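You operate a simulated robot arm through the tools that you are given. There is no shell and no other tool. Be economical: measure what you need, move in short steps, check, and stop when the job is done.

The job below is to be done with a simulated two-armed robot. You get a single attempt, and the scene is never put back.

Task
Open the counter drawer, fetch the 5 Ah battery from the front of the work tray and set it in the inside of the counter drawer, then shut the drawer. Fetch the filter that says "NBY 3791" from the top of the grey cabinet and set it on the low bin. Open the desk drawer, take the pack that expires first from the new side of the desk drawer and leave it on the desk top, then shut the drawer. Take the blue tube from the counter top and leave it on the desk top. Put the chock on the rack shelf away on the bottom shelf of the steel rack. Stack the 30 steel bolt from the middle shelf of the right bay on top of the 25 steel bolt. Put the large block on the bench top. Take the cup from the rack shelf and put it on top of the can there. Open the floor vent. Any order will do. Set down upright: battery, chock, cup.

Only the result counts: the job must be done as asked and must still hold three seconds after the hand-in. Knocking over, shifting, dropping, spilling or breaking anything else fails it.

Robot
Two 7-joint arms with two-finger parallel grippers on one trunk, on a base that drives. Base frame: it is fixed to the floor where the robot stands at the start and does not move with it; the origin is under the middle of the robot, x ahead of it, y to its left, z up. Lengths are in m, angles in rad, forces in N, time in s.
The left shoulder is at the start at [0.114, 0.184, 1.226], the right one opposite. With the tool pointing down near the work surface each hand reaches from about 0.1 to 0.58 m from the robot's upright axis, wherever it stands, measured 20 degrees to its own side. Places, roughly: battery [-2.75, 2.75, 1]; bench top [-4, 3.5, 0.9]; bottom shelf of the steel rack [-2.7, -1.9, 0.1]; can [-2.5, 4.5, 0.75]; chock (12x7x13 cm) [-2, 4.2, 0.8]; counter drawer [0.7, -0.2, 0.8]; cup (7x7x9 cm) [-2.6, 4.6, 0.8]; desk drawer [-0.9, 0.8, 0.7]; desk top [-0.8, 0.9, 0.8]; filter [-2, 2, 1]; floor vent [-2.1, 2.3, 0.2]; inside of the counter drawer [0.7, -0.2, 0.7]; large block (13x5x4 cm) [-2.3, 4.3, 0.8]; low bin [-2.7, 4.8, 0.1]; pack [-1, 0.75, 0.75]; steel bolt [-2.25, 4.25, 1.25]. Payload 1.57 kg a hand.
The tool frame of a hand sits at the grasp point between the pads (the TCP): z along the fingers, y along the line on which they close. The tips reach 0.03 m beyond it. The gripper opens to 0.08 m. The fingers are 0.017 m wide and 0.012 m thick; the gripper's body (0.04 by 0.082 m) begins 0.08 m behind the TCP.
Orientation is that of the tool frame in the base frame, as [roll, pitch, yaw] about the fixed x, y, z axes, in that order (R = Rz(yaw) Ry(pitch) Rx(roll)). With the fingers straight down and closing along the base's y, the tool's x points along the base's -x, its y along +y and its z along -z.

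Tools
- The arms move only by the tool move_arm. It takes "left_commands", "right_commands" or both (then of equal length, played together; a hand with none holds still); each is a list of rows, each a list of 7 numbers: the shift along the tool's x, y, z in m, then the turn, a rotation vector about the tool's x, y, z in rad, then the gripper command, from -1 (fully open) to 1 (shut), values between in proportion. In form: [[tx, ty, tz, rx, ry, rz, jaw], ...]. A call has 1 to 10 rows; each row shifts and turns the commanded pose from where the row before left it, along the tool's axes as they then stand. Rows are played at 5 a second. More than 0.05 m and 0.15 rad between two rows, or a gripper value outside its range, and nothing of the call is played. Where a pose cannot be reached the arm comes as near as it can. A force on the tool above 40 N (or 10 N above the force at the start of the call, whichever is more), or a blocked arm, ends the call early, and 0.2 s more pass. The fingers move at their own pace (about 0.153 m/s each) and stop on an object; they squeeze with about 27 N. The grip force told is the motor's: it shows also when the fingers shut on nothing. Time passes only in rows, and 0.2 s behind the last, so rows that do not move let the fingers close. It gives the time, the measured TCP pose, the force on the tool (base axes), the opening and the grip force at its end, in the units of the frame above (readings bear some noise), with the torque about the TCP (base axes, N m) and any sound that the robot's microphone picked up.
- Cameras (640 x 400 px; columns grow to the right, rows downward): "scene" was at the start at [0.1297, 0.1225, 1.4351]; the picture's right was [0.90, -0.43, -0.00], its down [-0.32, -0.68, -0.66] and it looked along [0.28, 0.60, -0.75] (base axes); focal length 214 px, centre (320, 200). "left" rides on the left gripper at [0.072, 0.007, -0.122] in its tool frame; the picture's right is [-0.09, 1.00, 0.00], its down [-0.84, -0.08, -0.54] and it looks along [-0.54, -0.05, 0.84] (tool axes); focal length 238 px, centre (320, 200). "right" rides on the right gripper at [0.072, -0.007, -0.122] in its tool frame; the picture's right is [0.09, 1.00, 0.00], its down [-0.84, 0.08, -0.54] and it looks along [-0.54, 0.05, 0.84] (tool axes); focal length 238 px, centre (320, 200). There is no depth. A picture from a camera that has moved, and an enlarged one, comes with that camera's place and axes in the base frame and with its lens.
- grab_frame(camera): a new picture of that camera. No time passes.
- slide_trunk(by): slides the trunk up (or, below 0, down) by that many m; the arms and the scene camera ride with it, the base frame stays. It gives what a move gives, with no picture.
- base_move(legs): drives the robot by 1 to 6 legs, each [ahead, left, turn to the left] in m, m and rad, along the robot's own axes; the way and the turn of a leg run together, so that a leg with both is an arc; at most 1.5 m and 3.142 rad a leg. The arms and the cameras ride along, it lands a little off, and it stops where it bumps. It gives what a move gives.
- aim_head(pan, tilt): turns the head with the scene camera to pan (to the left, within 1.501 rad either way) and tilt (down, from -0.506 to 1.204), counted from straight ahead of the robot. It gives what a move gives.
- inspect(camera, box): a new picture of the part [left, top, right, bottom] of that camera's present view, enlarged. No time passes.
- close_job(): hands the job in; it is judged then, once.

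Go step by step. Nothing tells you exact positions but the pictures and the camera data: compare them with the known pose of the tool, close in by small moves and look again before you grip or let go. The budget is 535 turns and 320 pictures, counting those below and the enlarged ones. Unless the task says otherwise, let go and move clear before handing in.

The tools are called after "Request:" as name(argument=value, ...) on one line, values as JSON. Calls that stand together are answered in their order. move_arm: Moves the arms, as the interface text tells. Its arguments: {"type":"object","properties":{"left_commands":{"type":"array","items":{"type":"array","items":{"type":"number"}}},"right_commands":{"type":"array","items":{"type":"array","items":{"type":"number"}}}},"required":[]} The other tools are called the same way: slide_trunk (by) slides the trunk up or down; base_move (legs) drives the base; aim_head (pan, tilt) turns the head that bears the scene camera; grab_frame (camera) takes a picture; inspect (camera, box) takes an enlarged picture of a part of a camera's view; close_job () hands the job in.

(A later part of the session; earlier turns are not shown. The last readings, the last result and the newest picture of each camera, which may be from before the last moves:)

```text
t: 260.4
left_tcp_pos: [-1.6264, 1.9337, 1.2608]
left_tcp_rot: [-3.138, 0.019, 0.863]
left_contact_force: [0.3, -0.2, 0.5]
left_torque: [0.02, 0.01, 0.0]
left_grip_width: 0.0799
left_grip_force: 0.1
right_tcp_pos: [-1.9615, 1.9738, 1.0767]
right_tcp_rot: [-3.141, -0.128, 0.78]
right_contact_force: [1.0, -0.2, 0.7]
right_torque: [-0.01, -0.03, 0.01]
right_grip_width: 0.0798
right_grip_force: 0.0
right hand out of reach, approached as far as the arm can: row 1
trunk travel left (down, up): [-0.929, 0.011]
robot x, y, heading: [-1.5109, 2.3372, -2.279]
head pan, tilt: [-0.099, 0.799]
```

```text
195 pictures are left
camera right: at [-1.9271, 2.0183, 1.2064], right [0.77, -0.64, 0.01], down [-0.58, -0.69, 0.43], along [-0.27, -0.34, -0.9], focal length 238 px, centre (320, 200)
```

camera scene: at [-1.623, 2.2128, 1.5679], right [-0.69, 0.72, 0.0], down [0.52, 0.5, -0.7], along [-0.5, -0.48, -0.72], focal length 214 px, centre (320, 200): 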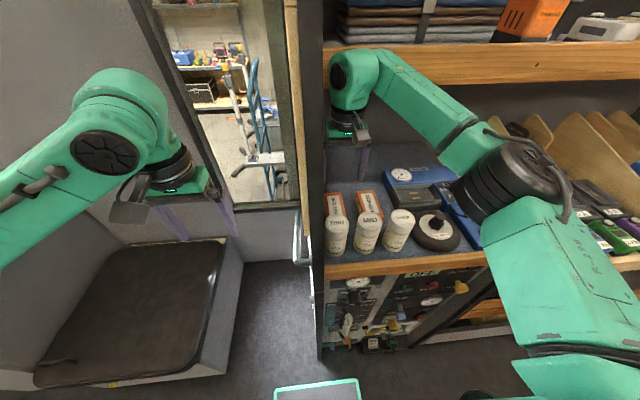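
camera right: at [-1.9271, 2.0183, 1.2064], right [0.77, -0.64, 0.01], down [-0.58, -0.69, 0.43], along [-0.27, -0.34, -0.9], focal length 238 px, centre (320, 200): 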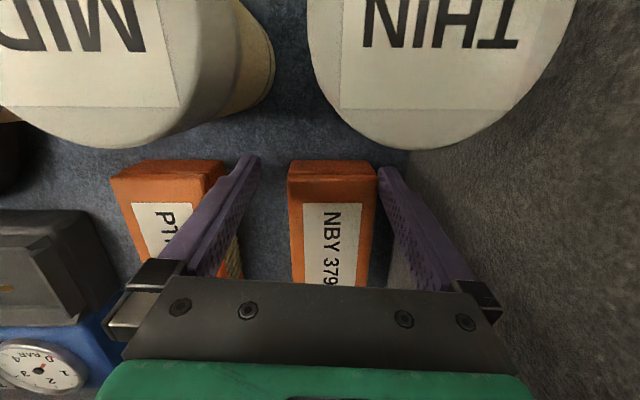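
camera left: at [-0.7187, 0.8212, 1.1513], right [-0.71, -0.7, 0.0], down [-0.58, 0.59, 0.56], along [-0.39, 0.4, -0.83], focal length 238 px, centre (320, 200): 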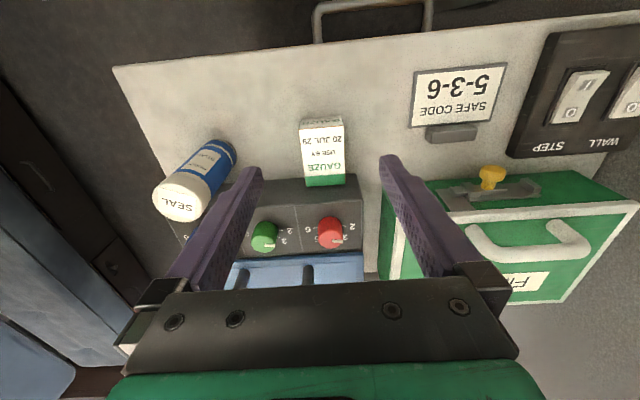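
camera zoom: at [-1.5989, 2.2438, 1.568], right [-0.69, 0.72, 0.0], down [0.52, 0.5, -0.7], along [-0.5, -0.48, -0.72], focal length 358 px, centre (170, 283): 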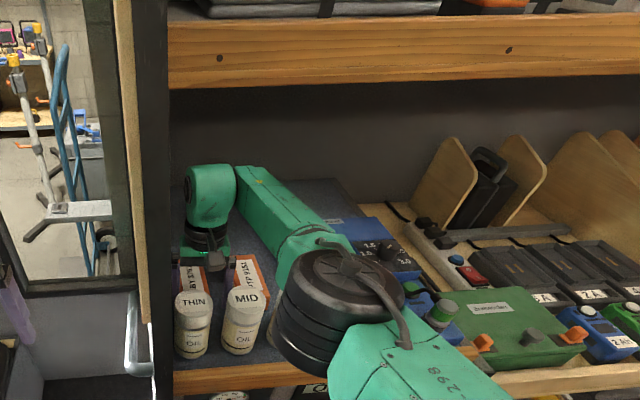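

Need ~3.5 cm more forward (using the base), then a few mm sideways.

Request:
base_move(legs=[[0.035, 0, 0]])

Request:
move_arm(right_commands=[[0, 0.005, 0, 0, 0, 0, -1]])

Request:
grab_frame(camera="right")

Request:
inspect(camera="scene", box=[290, 30, 530, 270])

```text
t: 261.3
left_tcp_pos: [-1.6433, 1.9128, 1.263]
left_tcp_rot: [-3.138, 0.026, 0.865]
left_contact_force: [1.4, 1.6, 1.2]
left_torque: [-0.04, 0.05, -0.01]
left_grip_width: 0.0803
left_grip_force: 0.1
right_tcp_pos: [-1.9807, 1.9504, 1.08]
right_tcp_rot: [3.139, -0.123, 0.782]
right_contact_force: [1.1, 0.0, 1.0]
right_torque: [-0.05, 0.0, 0.01]
right_grip_width: 0.08
right_grip_force: 0.2
trunk travel left (down, up): [-0.929, 0.011]
robot x, y, heading: [-1.5357, 2.3099, -2.274]
head pan, tilt: [-0.099, 0.799]
```

```text
t: 261.7
left_tcp_pos: [-1.6509, 1.9021, 1.259]
left_tcp_rot: [-3.136, 0.017, 0.864]
left_contact_force: [0.3, 0.6, -0.4]
left_torque: [0.02, -0.02, 0.01]
left_grip_width: 0.0799
left_grip_force: 0.1
right_tcp_pos: [-1.9833, 1.9403, 1.0742]
right_tcp_rot: [3.142, -0.133, 0.78]
right_contact_force: [-0.9, 0.2, 0.8]
right_torque: [0.0, -0.01, 0.02]
right_grip_width: 0.0803
right_grip_force: 0.1
trunk travel left (down, up): [-0.929, 0.011]
robot x, y, heading: [-1.5382, 2.311, -2.276]
head pan, tilt: [-0.099, 0.799]
```

```text
194 pictures are left
camera right: at [-1.9482, 1.9844, 1.2042], right [0.77, -0.64, 0.01], down [-0.59, -0.69, 0.43], along [-0.27, -0.33, -0.9], focal length 238 px, centre (320, 200)
```

right: 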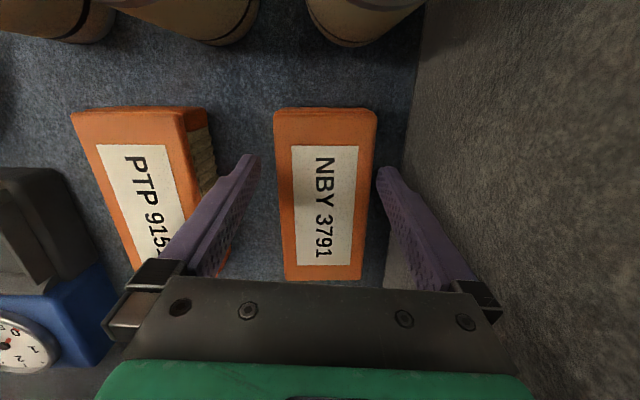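

```text
1.67 times, centred on (410, 150) of scene
camera zoom: at [-1.6247, 2.2117, 1.5674], right [-0.69, 0.72, 0.0], down [0.52, 0.5, -0.69], along [-0.5, -0.48, -0.72], focal length 358 px, centre (170, 283)
```

zoom: 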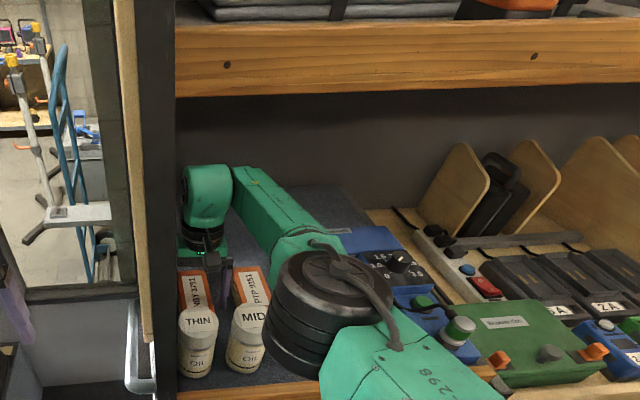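

The box top is at ≈1.055, so only ~1 cm more is needed. Lower slightly and close.

Request:
move_arm(right_commands=[[0, 0.003, 0.006, 0, 0, 0, -1], [0, 0, 0.006, 0, 0, 0, -1], [0, 0, 0, 0, 0, 0, 0.2], [0, 0, 0, 0, 0, 0, 1], [0, 0, 0, 0, 0, 0, 1], [0, 0, 0, 0, 0, 0, 1]])

Request:
grab_frame(camera="right")

Request:
inspect(camera="scene", box=[290, 30, 530, 270])

```text
t: 263.1
left_tcp_pos: [-1.6493, 1.9064, 1.2602]
left_tcp_rot: [-3.14, 0.019, 0.864]
left_contact_force: [-0.7, 0.1, -0.1]
left_torque: [0.01, 0.0, 0.02]
left_grip_width: 0.0795
left_grip_force: 0.0
right_tcp_pos: [-1.971, 1.942, 1.0678]
right_tcp_rot: [3.14, -0.144, 0.808]
right_contact_force: [-0.8, -0.2, 0.3]
right_torque: [0.04, -0.01, 0.03]
right_grip_width: 0.0606
right_grip_force: 27.4
right hand out of reach, approached as far as the arm can: row 1, 2
trunk travel left (down, up): [-0.929, 0.011]
robot x, y, heading: [-1.535, 2.3083, -2.277]
head pan, tilt: [-0.099, 0.799]
```

```text
192 pictures are left
camera right: at [-1.9382, 1.986, 1.199], right [0.78, -0.62, 0.02], down [-0.57, -0.71, 0.42], along [-0.25, -0.34, -0.91], focal length 238 px, centre (320, 200)
```

right: 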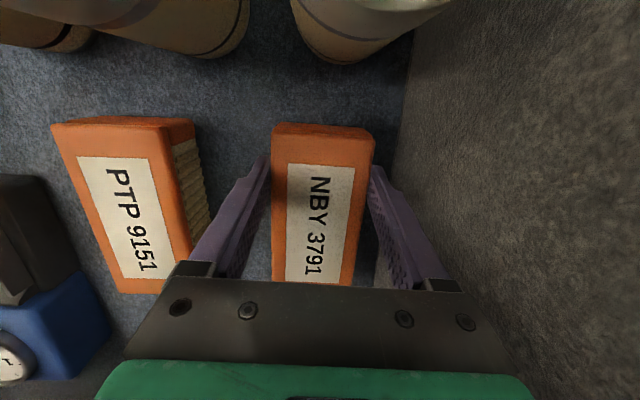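

```text
1.67 times, centred on (410, 150) of scene
camera zoom: at [-1.6219, 2.2158, 1.5679], right [-0.7, 0.72, 0.0], down [0.52, 0.5, -0.7], along [-0.5, -0.48, -0.72], focal length 358 px, centre (170, 283)
```

zoom: 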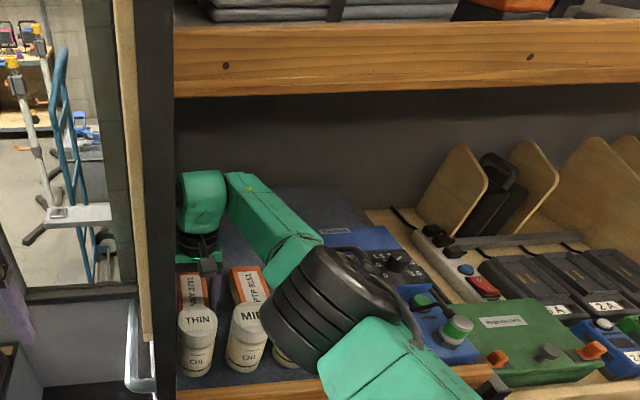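

Gripped (6.1 cm), bottles undisturbed. Lift straight up in small steps.

Request:
move_arm(right_commands=[[0.003, 0, -0.02, 0, 0, 0, 1], [0.004, 0, -0.025, 0, 0, 0, 1], [0.015, 0, -0.03, 0, 0, 0, 1]])

Request:
grab_frame(camera="right")

Request:
inspect(camera="scene", box=[290, 30, 530, 270])

```text
t: 263.9
left_tcp_pos: [-1.6487, 1.906, 1.2609]
left_tcp_rot: [-3.137, 0.018, 0.864]
left_contact_force: [-0.1, -0.2, 0.3]
left_torque: [-0.02, -0.02, 0.0]
left_grip_width: 0.08
left_grip_force: 0.1
right_tcp_pos: [-1.9696, 1.9516, 1.1417]
right_tcp_rot: [-3.139, -0.128, 0.782]
right_contact_force: [1.0, 0.6, -0.9]
right_torque: [0.02, 0.0, 0.0]
right_grip_width: 0.0603
right_grip_force: 26.8
trunk travel left (down, up): [-0.929, 0.011]
robot x, y, heading: [-1.5344, 2.3114, -2.274]
head pan, tilt: [-0.099, 0.799]
```

```text
190 pictures are left
camera right: at [-1.9348, 1.9958, 1.2722], right [0.77, -0.64, 0.01], down [-0.58, -0.69, 0.43], along [-0.27, -0.34, -0.9], focal length 238 px, centre (320, 200)
```

right: 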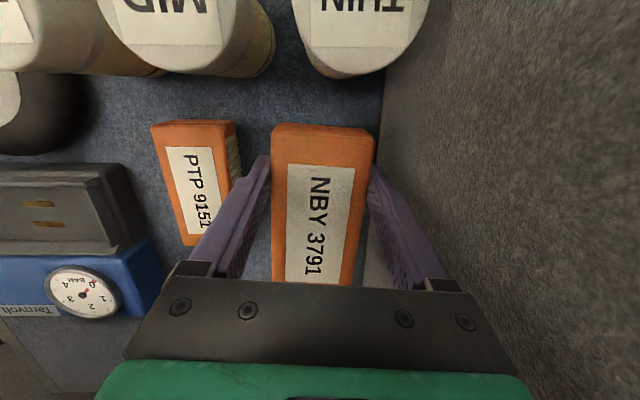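

```text
1.67 times, centred on (410, 150) of scene
camera zoom: at [-1.6218, 2.217, 1.568], right [-0.7, 0.72, 0.0], down [0.52, 0.5, -0.7], along [-0.5, -0.48, -0.72], focal length 358 px, centre (170, 283)
```

zoom: 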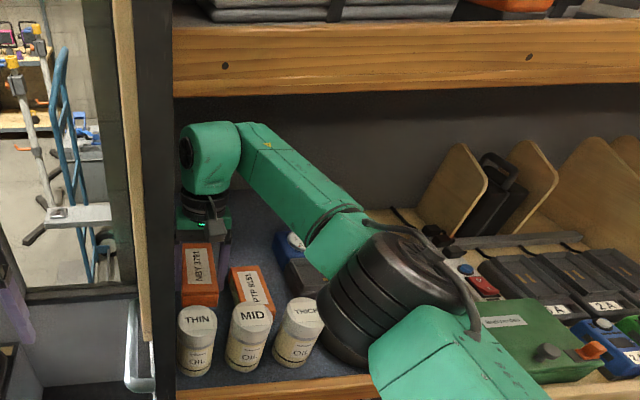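

Good lift, other items untouched. Straighten the hand while lifting further to clear the bottles and the upper shelf lip.

Request:
move_arm(right_commands=[[0.002, 0, -0.02, 0, -0.065, 0, 1], [0.001, 0, -0.02, 0, -0.065, 0, 1], [0, 0, -0.03, 0, 0, 0, 1], [0, 0, -0.025, 0, 0, 0, 1]])

Request:
grab_frame(camera="right")

Request:
inspect(camera="scene", box=[290, 30, 530, 270])

```text
t: 264.9
left_tcp_pos: [-1.6489, 1.9069, 1.2613]
left_tcp_rot: [-3.137, 0.019, 0.863]
left_contact_force: [-0.1, -0.8, -0.1]
left_torque: [0.02, 0.01, -0.02]
left_grip_width: 0.08
left_grip_force: 0.0
right_tcp_pos: [-1.9698, 1.949, 1.2347]
right_tcp_rot: [3.141, 0.0, 0.781]
right_contact_force: [0.4, -0.8, -1.4]
right_torque: [0.03, -0.01, 0.02]
right_grip_width: 0.0605
right_grip_force: 27.0
trunk travel left (down, up): [-0.929, 0.011]
robot x, y, heading: [-1.5367, 2.3114, -2.277]
head pan, tilt: [-0.099, 0.799]
```

```text
188 pictures are left
camera right: at [-1.9232, 2.0053, 1.3568], right [0.77, -0.64, 0.0], down [-0.54, -0.64, 0.54], along [-0.35, -0.41, -0.84], focal length 238 px, centre (320, 200)
```

right: 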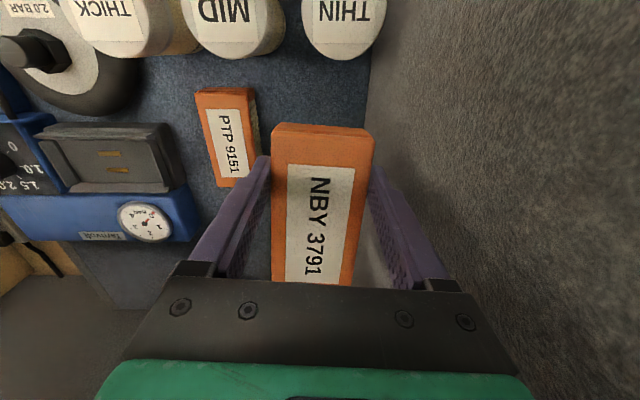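

```text
1.67 times, centred on (410, 150) of scene
camera zoom: at [-1.6214, 2.2154, 1.5679], right [-0.7, 0.72, 0.0], down [0.52, 0.5, -0.7], along [-0.5, -0.48, -0.72], focal length 358 px, centre (170, 283)
```

zoom: 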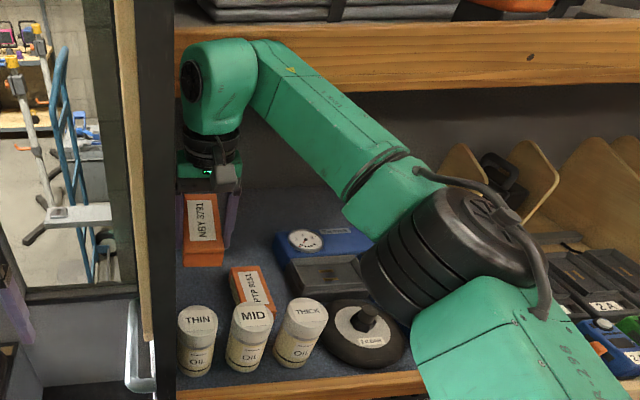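

Box is above the bottles (bottom ≈1.18). Raise 1 cm more and back straight out.

Request:
slide_trunk(by=0.01)

Request:
base_move(legs=[[-0.28, 0, 0]])

Request:
grab_frame(camera="scene")

```text
t: 265.4
left_tcp_pos: [-1.6485, 1.9058, 1.2698]
left_tcp_rot: [-3.138, 0.018, 0.863]
left_contact_force: [0.0, 0.6, 0.1]
left_torque: [-0.03, 0.0, 0.03]
left_grip_width: 0.0798
left_grip_force: 0.0
right_tcp_pos: [-1.9701, 1.9498, 1.2449]
right_tcp_rot: [3.141, 0.002, 0.783]
right_contact_force: [0.1, 0.5, -0.7]
right_torque: [0.04, -0.02, 0.02]
right_grip_width: 0.0603
right_grip_force: 27.5
trunk travel left (down, up): [-0.939, 0.001]
robot x, y, heading: [-1.5323, 2.3063, -2.276]
head pan, tilt: [-0.099, 0.799]
```

```text
t: 267.4
left_tcp_pos: [-1.4666, 2.1214, 1.2688]
left_tcp_rot: [-3.138, 0.017, 0.868]
left_contact_force: [0.1, -0.2, -0.9]
left_torque: [0.02, -0.02, -0.01]
left_grip_width: 0.0801
left_grip_force: 0.0
right_tcp_pos: [-1.7876, 2.1642, 1.2434]
right_tcp_rot: [-3.14, -0.002, 0.784]
right_contact_force: [0.4, 0.2, -1.4]
right_torque: [0.07, -0.03, -0.02]
right_grip_width: 0.0604
right_grip_force: 27.0
trunk travel left (down, up): [-0.939, 0.001]
robot x, y, heading: [-1.3515, 2.5229, -2.269]
head pan, tilt: [-0.099, 0.799]
```

```text
186 pictures are left
camera scene: at [-1.4407, 2.43, 1.5775], right [-0.7, 0.72, 0.0], down [0.52, 0.5, -0.7], along [-0.5, -0.48, -0.72], focal length 214 px, centre (320, 200)
```

scene: 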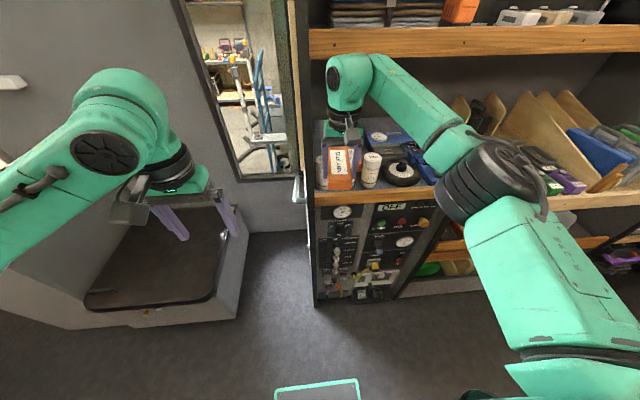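

Filter is out and held. Now look for the floor vent near [-2.1, 2.3, 0.2].

Request:
inspect(camera="scene", box=[300, 180, 620, 380])

```text
2.00 times, centred on (460, 280) of scene
camera zoom: at [-1.4407, 2.43, 1.5775], right [-0.7, 0.72, 0.0], down [0.52, 0.5, -0.7], along [-0.5, -0.48, -0.72], focal length 429 px, centre (40, 40)
```

zoom: 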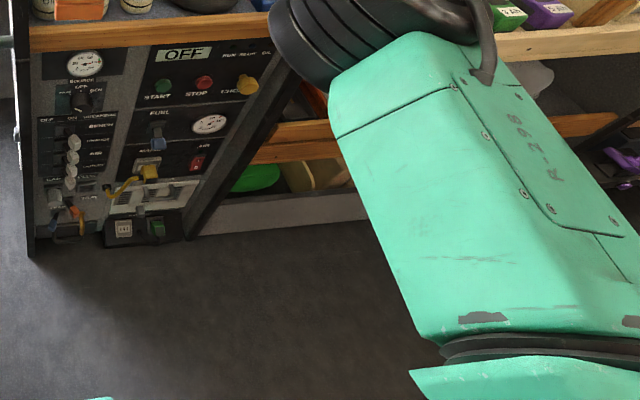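

Request:
inspect(camera="scene", box=[310, 190, 438, 310])

```text
3.33 times, centred on (374, 250) of scene
camera zoom: at [-1.4407, 2.43, 1.5775], right [-0.7, 0.72, 0.0], down [0.52, 0.5, -0.7], along [-0.5, -0.48, -0.72], focal length 715 px, centre (140, 33)
```

zoom: 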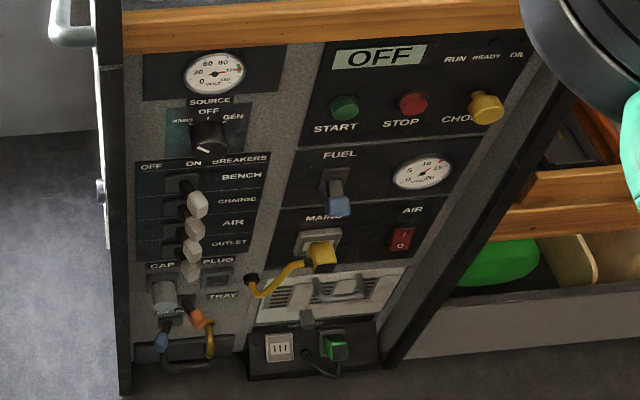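

The louvred plate with a small handle low on the panel is the vent (≈[-2.15, 2.28, 0.2]). I'll do it on the way back; first deliver the filter. Retract the hands and turn to face down the aisle.

Request:
move_arm(right_commands=[[0.045, 0, 0, 0, 0, 0, 1], [0.045, 0, 0, 0, 0, 0, 1], [0.045, 0, 0, 0, 0, 0, 1], [0.045, 0, 0, 0, 0, 0, 1]])

Request:
base_move(legs=[[0, 0, -0.55], [0, 0, -0.5], [0, 0, -0.51]])

Request:
aim_head(pan=-0.2, tilt=0.6)

Request:
grab_frame(camera="scene")

```text
t: 268.4
left_tcp_pos: [-1.4623, 2.1248, 1.2717]
left_tcp_rot: [-3.138, 0.022, 0.868]
left_contact_force: [-0.4, 0.6, 0.8]
left_torque: [-0.01, 0.0, -0.03]
left_grip_width: 0.0801
left_grip_force: 0.1
right_tcp_pos: [-1.6587, 2.2962, 1.2459]
right_tcp_rot: [3.141, 0.001, 0.784]
right_contact_force: [0.1, 0.7, -1.0]
right_torque: [-0.03, -0.04, 0.03]
right_grip_width: 0.0605
right_grip_force: 27.0
trunk travel left (down, up): [-0.939, 0.001]
robot x, y, heading: [-1.3507, 2.5257, -2.269]
head pan, tilt: [-0.099, 0.799]
```

```text
t: 273.2
left_tcp_pos: [-1.7571, 2.6319, 1.271]
left_tcp_rot: [-3.138, 0.021, -0.681]
left_contact_force: [-0.2, 0.2, 0.4]
left_torque: [-0.03, 0.01, 0.0]
left_grip_width: 0.0801
left_grip_force: 0.0
right_tcp_pos: [-1.5899, 2.8307, 1.2447]
right_tcp_rot: [3.141, 0.0, -0.764]
right_contact_force: [-0.5, -0.1, -0.9]
right_torque: [-0.02, -0.07, 0.0]
right_grip_width: 0.0603
right_grip_force: 27.4
trunk travel left (down, up): [-0.939, 0.001]
robot x, y, heading: [-1.3492, 2.5255, 2.466]
head pan, tilt: [-0.099, 0.799]
```

```text
t: 273.9
left_tcp_pos: [-1.7563, 2.6323, 1.2711]
left_tcp_rot: [-3.139, 0.019, -0.683]
left_contact_force: [-0.3, -0.4, -0.6]
left_torque: [-0.01, 0.02, 0.01]
left_grip_width: 0.0801
left_grip_force: 0.0
right_tcp_pos: [-1.5911, 2.8305, 1.2453]
right_tcp_rot: [-3.141, 0.001, -0.763]
right_contact_force: [-0.6, 0.3, -1.9]
right_torque: [-0.02, 0.0, 0.01]
right_grip_width: 0.0606
right_grip_force: 26.3
trunk travel left (down, up): [-0.939, 0.001]
robot x, y, heading: [-1.348, 2.5265, 2.465]
head pan, tilt: [-0.201, 0.6]
```

```text
183 pictures are left
camera scene: at [-1.4437, 2.6275, 1.5947], right [0.77, 0.64, 0.0], down [0.36, -0.44, -0.82], along [-0.53, 0.63, -0.57], focal length 214 px, centre (320, 200)
```

scene: 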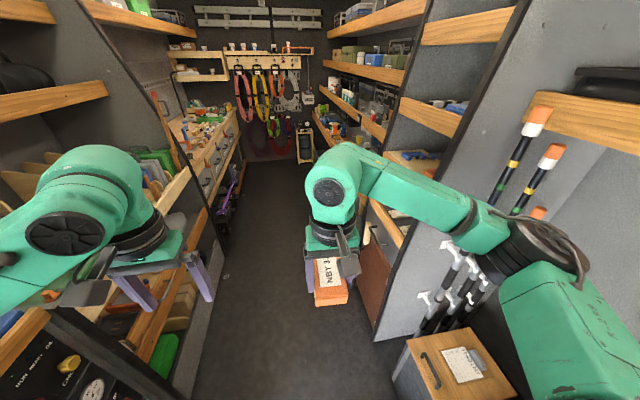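

Extend both hands forward to draw the elbows in, then continue down the aisle.

Request:
move_arm(left_commands=[[-0.04, 0, 0, 0, 0, 0, -1], [-0.04, 0, 0, 0, 0, 0, -1], [-0.04, 0, 0, 0, 0, 0, -1], [-0.04, 0, 0, 0, 0, 0, -1]], right_commands=[[-0.04, 0.02, 0, 0, 0, 0, 1], [-0.04, 0.02, 0, 0, 0, 0, 1], [-0.04, 0.02, 0, 0, 0, 0, 1], [-0.04, 0, 0, 0, 0, 0, 1]])

Request:
base_move(legs=[[0, 0.04, -0.02], [0.9, 0, 0]])

Request:
aim_head(pan=-0.6, tilt=0.6)

Request:
grab_frame(camera="scene")

Request:
aim_head(pan=0.6, tilt=0.6)

Request:
grab_frame(camera="scene")

```text
t: 274.9
left_tcp_pos: [-1.8822, 2.7359, 1.2715]
left_tcp_rot: [-3.141, 0.016, -0.682]
left_contact_force: [0.5, -0.1, 0.2]
left_torque: [-0.03, 0.0, 0.01]
left_grip_width: 0.0798
left_grip_force: 0.0
right_tcp_pos: [-1.7481, 2.8992, 1.2419]
right_tcp_rot: [-3.14, 0.0, -0.762]
right_contact_force: [-0.3, 0.3, -0.9]
right_torque: [-0.07, -0.06, 0.02]
right_grip_width: 0.0602
right_grip_force: 27.3
trunk travel left (down, up): [-0.939, 0.001]
robot x, y, heading: [-1.3498, 2.5248, 2.463]
head pan, tilt: [-0.201, 0.6]
```

```text
t: 280.2
left_tcp_pos: [-2.5917, 3.3041, 1.2734]
left_tcp_rot: [-3.138, 0.019, -0.71]
left_contact_force: [0.0, -0.1, -1.2]
left_torque: [-0.02, -0.02, -0.02]
left_grip_width: 0.0798
left_grip_force: 0.0
right_tcp_pos: [-2.4518, 3.4644, 1.2436]
right_tcp_rot: [-3.141, 0.001, -0.794]
right_contact_force: [0.1, -0.8, -2.2]
right_torque: [-0.03, -0.03, 0.0]
right_grip_width: 0.0604
right_grip_force: 27.2
trunk travel left (down, up): [-0.939, 0.001]
robot x, y, heading: [-2.0685, 3.0852, 2.431]
head pan, tilt: [-0.201, 0.6]
```

```text
t: 281.1
left_tcp_pos: [-2.5921, 3.3046, 1.2724]
left_tcp_rot: [-3.138, 0.018, -0.71]
left_contact_force: [-0.3, 0.2, 0.0]
left_torque: [0.0, 0.0, 0.0]
left_grip_width: 0.0798
left_grip_force: 0.1
right_tcp_pos: [-2.4529, 3.4653, 1.2429]
right_tcp_rot: [3.14, 0.0, -0.793]
right_contact_force: [0.1, 0.0, -0.7]
right_torque: [-0.04, -0.05, 0.0]
right_grip_width: 0.0603
right_grip_force: 27.3
trunk travel left (down, up): [-0.939, 0.001]
robot x, y, heading: [-2.0668, 3.0819, 2.433]
head pan, tilt: [-0.6, 0.6]
```

```text
182 pictures are left
camera scene: at [-2.1272, 3.2014, 1.5947], right [0.97, 0.26, 0.0], down [0.15, -0.55, -0.82], along [-0.21, 0.8, -0.57], focal length 214 px, centre (320, 200)
```

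scene: 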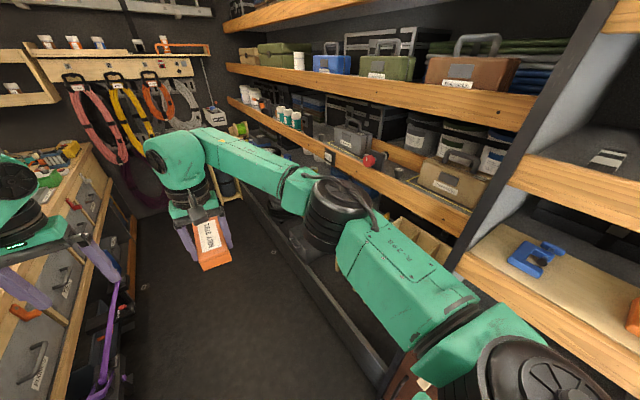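

```text
t: 282.4
left_tcp_pos: [-2.5917, 3.3046, 1.2721]
left_tcp_rot: [-3.137, 0.018, -0.711]
left_contact_force: [0.1, -0.6, 0.4]
left_torque: [0.02, -0.01, 0.02]
left_grip_width: 0.0797
left_grip_force: 0.0
right_tcp_pos: [-2.454, 3.4651, 1.2437]
right_tcp_rot: [3.142, -0.001, -0.793]
right_contact_force: [0.2, 0.1, -1.1]
right_torque: [-0.06, -0.03, 0.0]
right_grip_width: 0.0605
right_grip_force: 27.4
trunk travel left (down, up): [-0.939, 0.001]
robot x, y, heading: [-2.0683, 3.0802, 2.436]
head pan, tilt: [0.6, 0.6]
```

```text
181 pictures are left
camera scene: at [-2.1918, 3.1255, 1.5948], right [0.11, 0.99, 0.0], down [0.56, -0.06, -0.82], along [-0.82, 0.09, -0.57], focal length 214 px, centre (320, 200)
```

scene: 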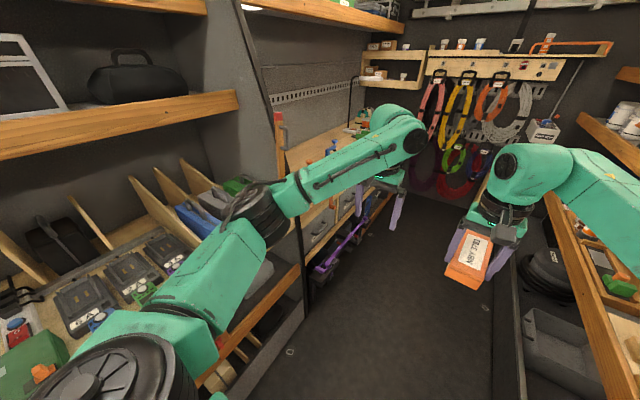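

The battery station is on the left; the low bin is ahead right, at floor level. Drive on ~1.2 m and look right.

Request:
base_move(legs=[[1.2, 0, 0]])

Request:
aim_head(pan=-1.2, tilt=0.6)

Request:
grab_frame(camera="scene")

```text
t: 288.5
left_tcp_pos: [-3.5024, 4.0762, 1.2724]
left_tcp_rot: [-3.141, 0.019, -0.707]
left_contact_force: [-0.4, -0.4, 0.0]
left_torque: [-0.02, 0.02, -0.02]
left_grip_width: 0.08
left_grip_force: 0.1
right_tcp_pos: [-3.3643, 4.2379, 1.2445]
right_tcp_rot: [3.141, 0.002, -0.789]
right_contact_force: [0.0, -0.2, -0.6]
right_torque: [-0.06, 0.0, -0.02]
right_grip_width: 0.0606
right_grip_force: 26.7
trunk travel left (down, up): [-0.939, 0.001]
robot x, y, heading: [-2.9841, 3.8555, 2.433]
head pan, tilt: [0.6, 0.6]
```

```text
t: 290.3
left_tcp_pos: [-3.5029, 4.0778, 1.2727]
left_tcp_rot: [-3.138, 0.02, -0.706]
left_contact_force: [0.2, 0.3, 0.1]
left_torque: [0.0, 0.0, -0.04]
left_grip_width: 0.0799
left_grip_force: 0.1
right_tcp_pos: [-3.365, 4.2379, 1.2442]
right_tcp_rot: [-3.141, 0.001, -0.789]
right_contact_force: [0.3, -0.2, -1.4]
right_torque: [-0.06, -0.02, 0.01]
right_grip_width: 0.0605
right_grip_force: 27.2
trunk travel left (down, up): [-0.939, 0.001]
robot x, y, heading: [-2.9749, 3.8547, 2.436]
head pan, tilt: [-1.201, 0.6]
```

```text
180 pictures are left
camera scene: at [-2.9856, 3.9742, 1.5948], right [0.95, -0.33, 0.0], down [-0.18, -0.53, -0.82], along [0.27, 0.78, -0.57], focal length 214 px, centre (320, 200)
```

scene: 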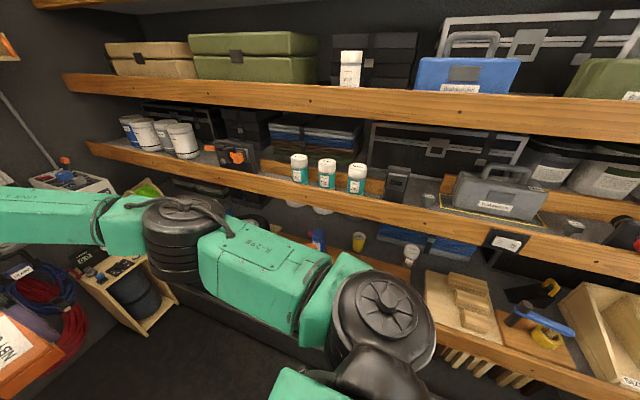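

Turn partly right, retract the hands, then finish turning to face the right-hand shelves.

Request:
base_move(legs=[[0, 0.05, 0], [0, 0, -0.5]])

Request:
move_arm(left_commands=[[0.045, 0, 0, 0, 0, 0, -1], [0.045, 0, 0, 0, 0, 0, -1], [0.045, 0, 0, 0, 0, 0, -1], [0.045, 0, 0, 0, 0, 0, -1], [0, 0, 0, 0, 0, 0, -1]], right_commands=[[0.04, -0.02, 0, 0, 0, 0, 1], [0.04, -0.02, 0, 0, 0, 0, 1], [0.04, -0.02, 0, 0, 0, 0, 1], [0.04, -0.02, 0, 0, 0, 0, 1], [0.04, 0, 0, 0, 0, 0, 1]])

Request:
base_move(legs=[[0, 0, -0.5], [0, 0, -0.56]])

Request:
aim_head(pan=0, tilt=0.75)

Request:
grab_frame(camera="scene")

```text
t: 292.7
left_tcp_pos: [-3.3656, 4.2651, 1.273]
left_tcp_rot: [-3.14, 0.018, -1.209]
left_contact_force: [-0.4, -0.4, 0.4]
left_torque: [0.0, 0.03, -0.01]
left_grip_width: 0.08
left_grip_force: 0.0
right_tcp_pos: [-3.1672, 4.3402, 1.2432]
right_tcp_rot: [3.14, 0.0, -1.294]
right_contact_force: [0.1, 0.3, -2.2]
right_torque: [-0.05, -0.03, 0.01]
right_grip_width: 0.0606
right_grip_force: 27.0
trunk travel left (down, up): [-0.939, 0.001]
robot x, y, heading: [-3.0107, 3.8167, 1.938]
head pan, tilt: [-1.201, 0.6]
```

```text
t: 293.9
left_tcp_pos: [-3.3006, 4.096, 1.2746]
left_tcp_rot: [-3.138, 0.019, -1.21]
left_contact_force: [-0.3, 0.5, -0.7]
left_torque: [0.04, -0.03, 0.01]
left_grip_width: 0.0798
left_grip_force: 0.1
right_tcp_pos: [-3.0336, 4.1636, 1.2427]
right_tcp_rot: [3.14, 0.002, -1.295]
right_contact_force: [-0.7, -0.3, -1.4]
right_torque: [-0.03, 0.0, 0.01]
right_grip_width: 0.0603
right_grip_force: 26.9
trunk travel left (down, up): [-0.939, 0.001]
robot x, y, heading: [-3.008, 3.8161, 1.939]
head pan, tilt: [-1.201, 0.6]
```

```text
t: 297.2
left_tcp_pos: [-2.9134, 4.2091, 1.2728]
left_tcp_rot: [-3.138, 0.018, -2.26]
left_contact_force: [-0.5, -0.5, 0.1]
left_torque: [-0.01, 0.03, 0.04]
left_grip_width: 0.0801
left_grip_force: 0.1
right_tcp_pos: [-2.7196, 4.0115, 1.2421]
right_tcp_rot: [3.141, 0.0, -2.346]
right_contact_force: [0.3, -0.2, -1.6]
right_torque: [-0.06, 0.05, 0.0]
right_grip_width: 0.0605
right_grip_force: 26.7
trunk travel left (down, up): [-0.939, 0.001]
robot x, y, heading: [-3.0109, 3.819, 0.879]
head pan, tilt: [-1.201, 0.6]
```

```text
t: 298.6
left_tcp_pos: [-2.9124, 4.2108, 1.2731]
left_tcp_rot: [-3.138, 0.019, -2.262]
left_contact_force: [0.8, -0.3, 0.3]
left_torque: [-0.01, -0.01, 0.01]
left_grip_width: 0.0802
left_grip_force: 0.0
right_tcp_pos: [-2.7203, 4.0123, 1.2424]
right_tcp_rot: [3.14, 0.0, -2.341]
right_contact_force: [0.0, 0.6, -2.5]
right_torque: [-0.04, 0.02, 0.0]
right_grip_width: 0.0606
right_grip_force: 27.6
trunk travel left (down, up): [-0.939, 0.001]
robot x, y, heading: [-3.0097, 3.8181, 0.884]
head pan, tilt: [0.0, 0.75]
```

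```text
179 pictures are left
camera scene: at [-2.9238, 3.9225, 1.5819], right [0.77, -0.63, 0.0], down [-0.43, -0.53, -0.73], along [0.46, 0.57, -0.68], focal length 214 px, centre (320, 200)
```

scene: 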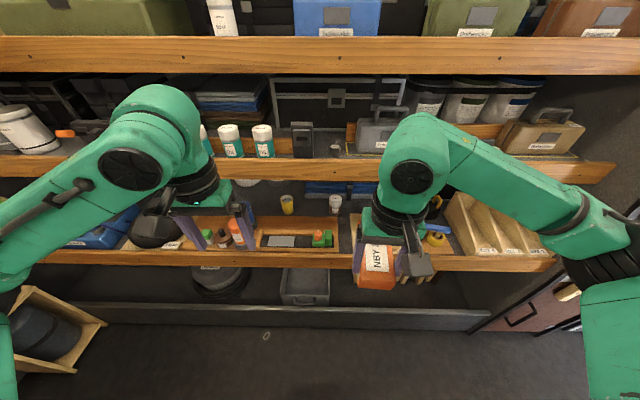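

The low bin is the grey tray under the lowest shelf, behind a kick board. Inspect closer.

Request:
inspect(camera="scene", box=[200, 170, 456, 340])

```text
2.35 times, centred on (328, 255) of scene
camera zoom: at [-2.9238, 3.9225, 1.5819], right [0.77, -0.63, 0.0], down [-0.43, -0.53, -0.73], along [0.46, 0.57, -0.68], focal length 505 px, centre (301, 71)
```

zoom: 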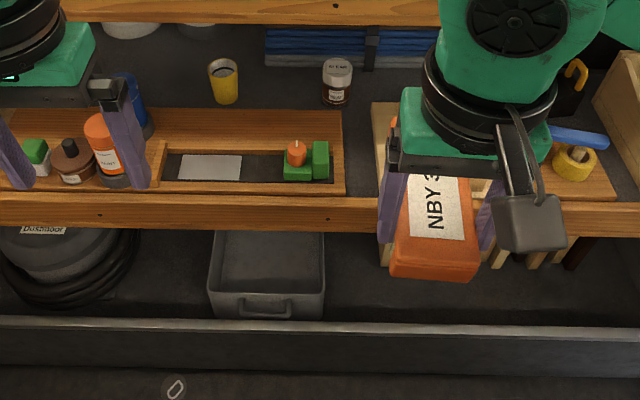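

The bin is an open tray on the deck (rim ≈0.25, centre lateral ≈1.80) behind a ~0.37 high board and under the shelf. I'll shift left, turn the box lengthwise to the bin, and retract the left hand before lowering the trunk.

Request:
base_move(legs=[[0, 0.24, 0]])

Request:
move_arm(left_commands=[[0.03, 0.01, 0, 0, 0, 0, -1], [0.03, 0.01, 0, 0, 0, 0, -1], [0.03, 0.01, 0, 0, 0, 0, -1], [0, 0.01, 0, 0, 0, 0, -1], [0, 0, 0, 0, 0, 0, -1], [0, 0, 0, 0, 0, 0, -1], [0, 0, 0, 0, 0, 0, -1], [0, 0, 0, 0, 0, 0, -1], [0, 0, 0, 0, 0, 0, -1], [0, 0, 0, 0, 0, 0, -1]], right_commands=[[0, 0, 0, 0, 0, 0.15, 1], [0, 0, 0, 0, 0, 0.15, 1], [0, 0, 0, 0, 0, 0.15, 1], [0, 0, 0, 0, 0, 0.15, 1], [0, 0, 0, 0, 0, 0.15, 1], [0, 0, 0, 0, 0, 0.15, 1], [0, 0, 0, 0, 0, 0.15, 1], [0, 0, 0, 0, 0, 0.15, 1], [0, 0, 0, 0, 0, 0.15, 1], [0, 0, 0, 0, 0, 0.15, 1]])

Request:
grab_frame(camera="right")

Request:
grab_frame(camera="scene")

```text
t: 300.4
left_tcp_pos: [-3.0901, 4.3574, 1.2744]
left_tcp_rot: [3.139, 0.018, -2.264]
left_contact_force: [-0.2, -0.5, -0.4]
left_torque: [-0.02, 0.06, 0.0]
left_grip_width: 0.08
left_grip_force: 0.0
right_tcp_pos: [-2.8997, 4.1581, 1.2416]
right_tcp_rot: [3.138, 0.001, -2.346]
right_contact_force: [0.2, -0.9, -0.8]
right_torque: [-0.03, 0.07, -0.02]
right_grip_width: 0.0605
right_grip_force: 26.8
trunk travel left (down, up): [-0.939, 0.001]
robot x, y, heading: [-3.1915, 3.9697, 0.881]
head pan, tilt: [0.0, 0.75]
```

```text
t: 302.6
left_tcp_pos: [-3.1364, 4.3434, 1.2704]
left_tcp_rot: [-3.139, 0.019, -2.267]
left_contact_force: [0.7, 0.8, 0.0]
left_torque: [0.01, 0.01, 0.0]
left_grip_width: 0.0798
left_grip_force: 0.1
left hand out of reach, approached as far as the arm can: row 2, 3
right_tcp_pos: [-2.9027, 4.1613, 1.2416]
right_tcp_rot: [-3.141, 0.0, 2.433]
right_contact_force: [-0.1, 0.3, -2.1]
right_torque: [0.03, 0.01, -0.02]
right_grip_width: 0.0602
right_grip_force: 27.2
trunk travel left (down, up): [-0.939, 0.001]
robot x, y, heading: [-3.1938, 3.9652, 0.88]
head pan, tilt: [0.0, 0.75]
```

```text
177 pictures are left
camera right: at [-2.9619, 4.2035, 1.3643], right [0.58, 0.82, 0.0], down [0.69, -0.49, 0.54], along [0.44, -0.31, -0.84], focal length 238 px, centre (320, 200)
```

right: 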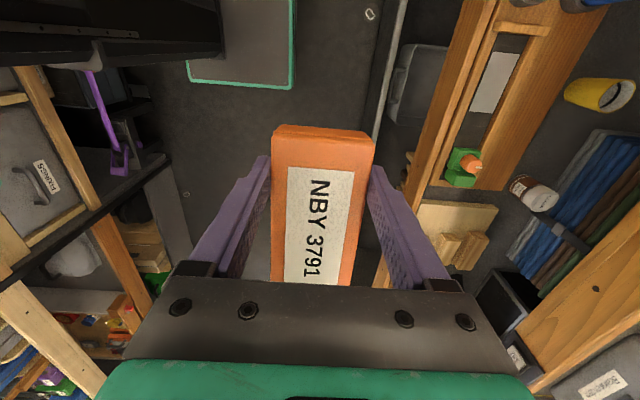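

```text
176 pictures are left
camera scene: at [-3.1065, 4.073, 1.5819], right [0.77, -0.64, 0.0], down [-0.43, -0.53, -0.73], along [0.47, 0.56, -0.68], focal length 214 px, centre (320, 200)
```

scene: 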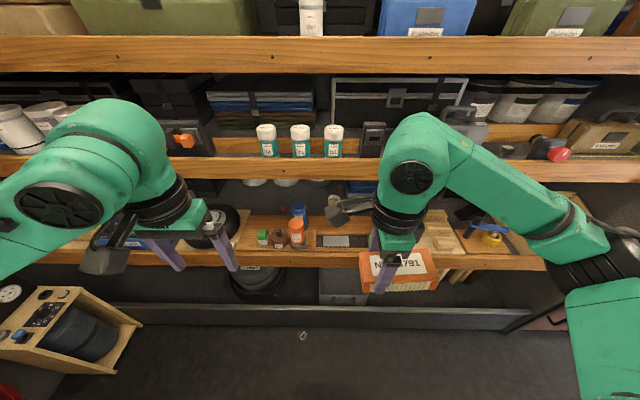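

Lower the trunk so the hand gets between the kick board and the shelf.

Request:
slide_trunk(by=-0.4)

Request:
slide_trunk(by=-0.3)

Request:
aim_head(pan=-0.1, tilt=0.6)

Request:
grab_frame(camera="scene")

```text
t: 306.4
left_tcp_pos: [-3.1368, 4.3425, 0.8715]
left_tcp_rot: [-3.138, 0.018, -2.266]
left_contact_force: [0.5, 0.1, 0.1]
left_torque: [-0.03, -0.02, 0.01]
left_grip_width: 0.0801
left_grip_force: 0.0
right_tcp_pos: [-2.9034, 4.1607, 0.8427]
right_tcp_rot: [-3.14, 0.0, 2.437]
right_contact_force: [0.0, -0.5, -1.2]
right_torque: [0.01, 0.03, 0.0]
right_grip_width: 0.0606
right_grip_force: 27.2
trunk travel left (down, up): [-0.539, 0.401]
robot x, y, heading: [-3.1942, 3.9706, 0.879]
head pan, tilt: [0.0, 0.75]
```

```text
t: 309.4
left_tcp_pos: [-3.1368, 4.3425, 0.5718]
left_tcp_rot: [-3.137, 0.019, -2.265]
left_contact_force: [0.3, -0.5, 0.2]
left_torque: [0.02, 0.01, -0.02]
left_grip_width: 0.08
left_grip_force: 0.3
right_tcp_pos: [-2.9035, 4.1602, 0.5435]
right_tcp_rot: [3.14, -0.001, 2.437]
right_contact_force: [0.4, -0.7, -2.5]
right_torque: [0.03, 0.09, -0.04]
right_grip_width: 0.0604
right_grip_force: 26.7
trunk travel left (down, up): [-0.239, 0.701]
robot x, y, heading: [-3.1961, 3.9735, 0.882]
head pan, tilt: [0.0, 0.75]
```

```text
t: 310.1
left_tcp_pos: [-3.1374, 4.3436, 0.5704]
left_tcp_rot: [-3.138, 0.019, -2.265]
left_contact_force: [0.7, 0.7, -0.1]
left_torque: [-0.02, 0.01, 0.0]
left_grip_width: 0.0799
left_grip_force: 0.0
right_tcp_pos: [-2.9033, 4.1604, 0.5426]
right_tcp_rot: [3.14, -0.001, 2.437]
right_contact_force: [0.3, -0.8, -0.4]
right_torque: [0.03, 0.06, -0.02]
right_grip_width: 0.0604
right_grip_force: 27.4
trunk travel left (down, up): [-0.239, 0.701]
robot x, y, heading: [-3.1901, 3.9738, 0.88]
head pan, tilt: [-0.099, 0.6]
```

```text
175 pictures are left
camera scene: at [-3.0968, 4.071, 0.8947], right [0.7, -0.71, 0.0], down [-0.4, -0.4, -0.82], along [0.59, 0.58, -0.57], focal length 214 px, centre (320, 200)
```

scene: 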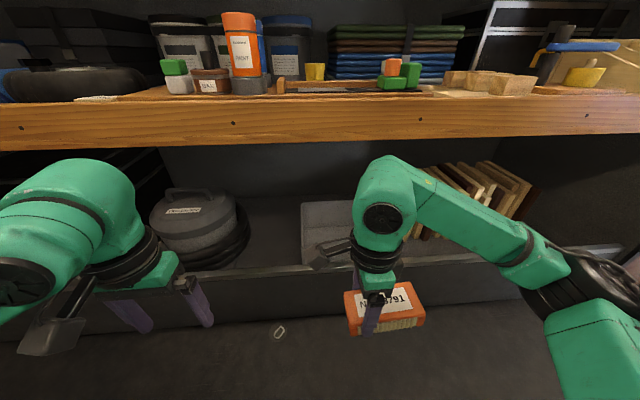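

Request:
inspect(camera="scene", box=[240, 160, 440, 340])

```text
2.22 times, centred on (340, 250) of scene
camera zoom: at [-3.0968, 4.071, 0.8947], right [0.7, -0.71, 0.0], down [-0.4, -0.4, -0.82], along [0.59, 0.58, -0.57], focal length 477 px, centre (276, 89)
```

zoom: 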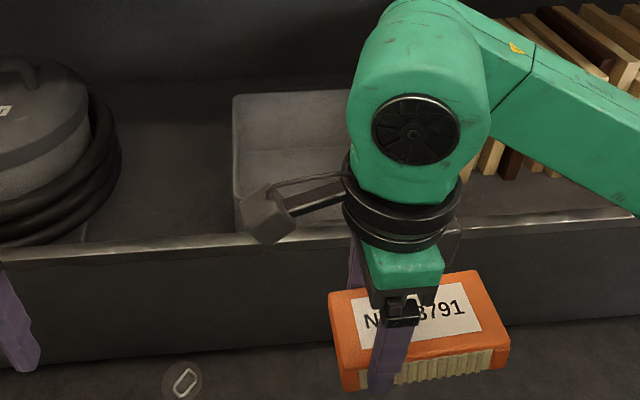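

The kick-board trough under the shelf may itself be the "low bin" (its centre matches [-2.7, 4.8, 0.1]); there is also a grey tray in it. Lower the head to look inside.

Request:
slide_trunk(by=-0.18)

Request:
aim_head(pan=0.15, tilt=0.4)

Request:
grab_frame(camera="scene")

```text
t: 312.1
left_tcp_pos: [-3.1371, 4.3431, 0.3915]
left_tcp_rot: [-3.138, 0.019, -2.265]
left_contact_force: [-0.4, 0.0, -0.9]
left_torque: [-0.01, 0.02, 0.01]
left_grip_width: 0.08
left_grip_force: 0.0
right_tcp_pos: [-2.9036, 4.161, 0.3631]
right_tcp_rot: [-3.14, 0.0, 2.436]
right_contact_force: [0.3, 0.2, -0.7]
right_torque: [0.03, 0.01, 0.01]
right_grip_width: 0.0604
right_grip_force: 27.1
trunk travel left (down, up): [-0.059, 0.881]
robot x, y, heading: [-3.1928, 3.9703, 0.877]
head pan, tilt: [-0.099, 0.6]
```

```text
t: 312.9
left_tcp_pos: [-3.1365, 4.3426, 0.3915]
left_tcp_rot: [-3.139, 0.019, -2.266]
left_contact_force: [-0.9, 0.1, -0.4]
left_torque: [0.04, 0.0, 0.02]
left_grip_width: 0.08
left_grip_force: 0.0
right_tcp_pos: [-2.9033, 4.1618, 0.3618]
right_tcp_rot: [3.14, 0.0, 2.437]
right_contact_force: [0.5, 0.7, -1.8]
right_torque: [0.01, 0.07, 0.01]
right_grip_width: 0.0605
right_grip_force: 27.3
trunk travel left (down, up): [-0.059, 0.881]
robot x, y, heading: [-3.1916, 3.9729, 0.883]
head pan, tilt: [0.15, 0.4]
```

```text
173 pictures are left
camera scene: at [-3.1119, 4.0881, 0.733], right [0.86, -0.52, 0.0], down [-0.2, -0.33, -0.92], along [0.47, 0.79, -0.39], focal length 214 px, centre (320, 200)
```

scene: 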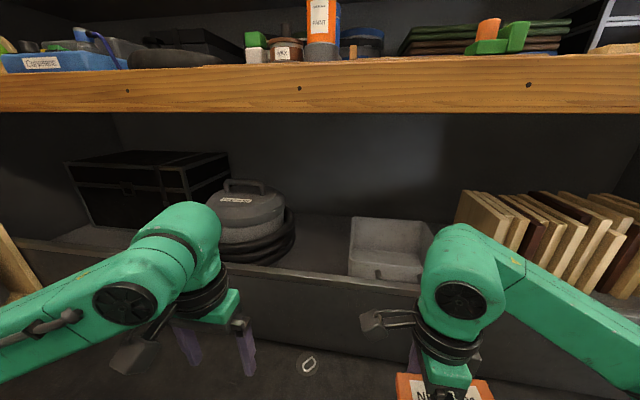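

The trough deck (with kick board) under the shelf is the low bin; there's a free area between the round pot and the grey tray, about [-2.77, 4.66]. Position for it.

Request:
slide_trunk(by=0.14)

Request:
base_move(legs=[[0, 0.2, 0], [0.22, 0, 0]])

Request:
grab_frame(camera="scene")

Request:
grab_frame(camera="right")

```text
t: 314.6
left_tcp_pos: [-3.137, 4.3429, 0.5306]
left_tcp_rot: [-3.137, 0.018, -2.265]
left_contact_force: [1.1, 0.0, -0.2]
left_torque: [0.03, 0.0, -0.01]
left_grip_width: 0.08
left_grip_force: 0.0
right_tcp_pos: [-2.902, 4.1604, 0.5021]
right_tcp_rot: [-3.141, -0.001, 2.437]
right_contact_force: [-0.1, 0.2, -2.0]
right_torque: [0.04, 0.02, -0.01]
right_grip_width: 0.0603
right_grip_force: 26.6
trunk travel left (down, up): [-0.199, 0.741]
robot x, y, heading: [-3.1937, 3.9664, 0.883]
head pan, tilt: [0.15, 0.4]
```

```text
t: 317.5
left_tcp_pos: [-3.1503, 4.6299, 0.5346]
left_tcp_rot: [3.141, 0.02, -2.266]
left_contact_force: [0.6, 1.0, 0.2]
left_torque: [-0.01, 0.01, 0.02]
left_grip_width: 0.0801
left_grip_force: 0.1
right_tcp_pos: [-2.9207, 4.4453, 0.5006]
right_tcp_rot: [3.139, 0.003, 2.451]
right_contact_force: [-0.2, 0.1, -1.2]
right_torque: [0.06, 0.03, 0.0]
right_grip_width: 0.0604
right_grip_force: 27.3
trunk travel left (down, up): [-0.199, 0.741]
robot x, y, heading: [-3.2033, 4.2579, 0.877]
head pan, tilt: [0.15, 0.4]
stopped in leg 2: the robot was blocked; the commanded pose is now the measured one
```

```text
172 pictures are left
camera scene: at [-3.1265, 4.3739, 0.8737], right [0.86, -0.52, 0.0], down [-0.2, -0.33, -0.92], along [0.48, 0.79, -0.39], focal length 214 px, centre (320, 200)
```

scene: 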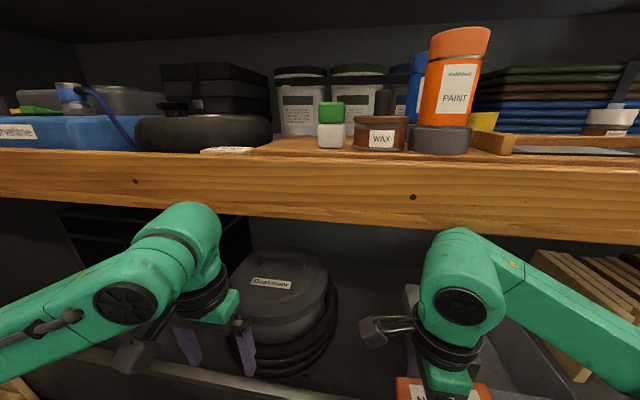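

```text
171 pictures are left
camera right: at [-2.9808, 4.4858, 0.6225], right [0.56, 0.83, 0.0], down [0.69, -0.47, 0.55], along [0.45, -0.31, -0.84], focal length 238 px, centre (320, 200)
```

right: 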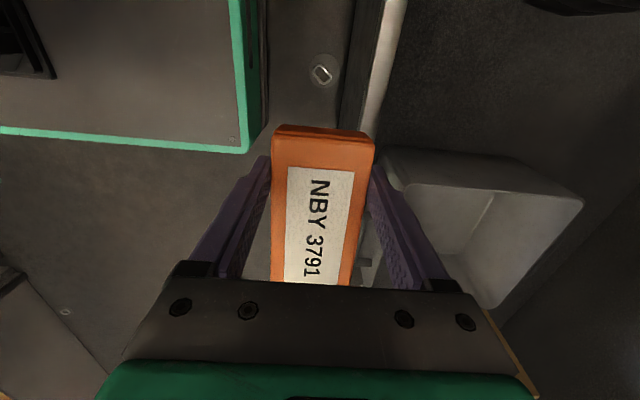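

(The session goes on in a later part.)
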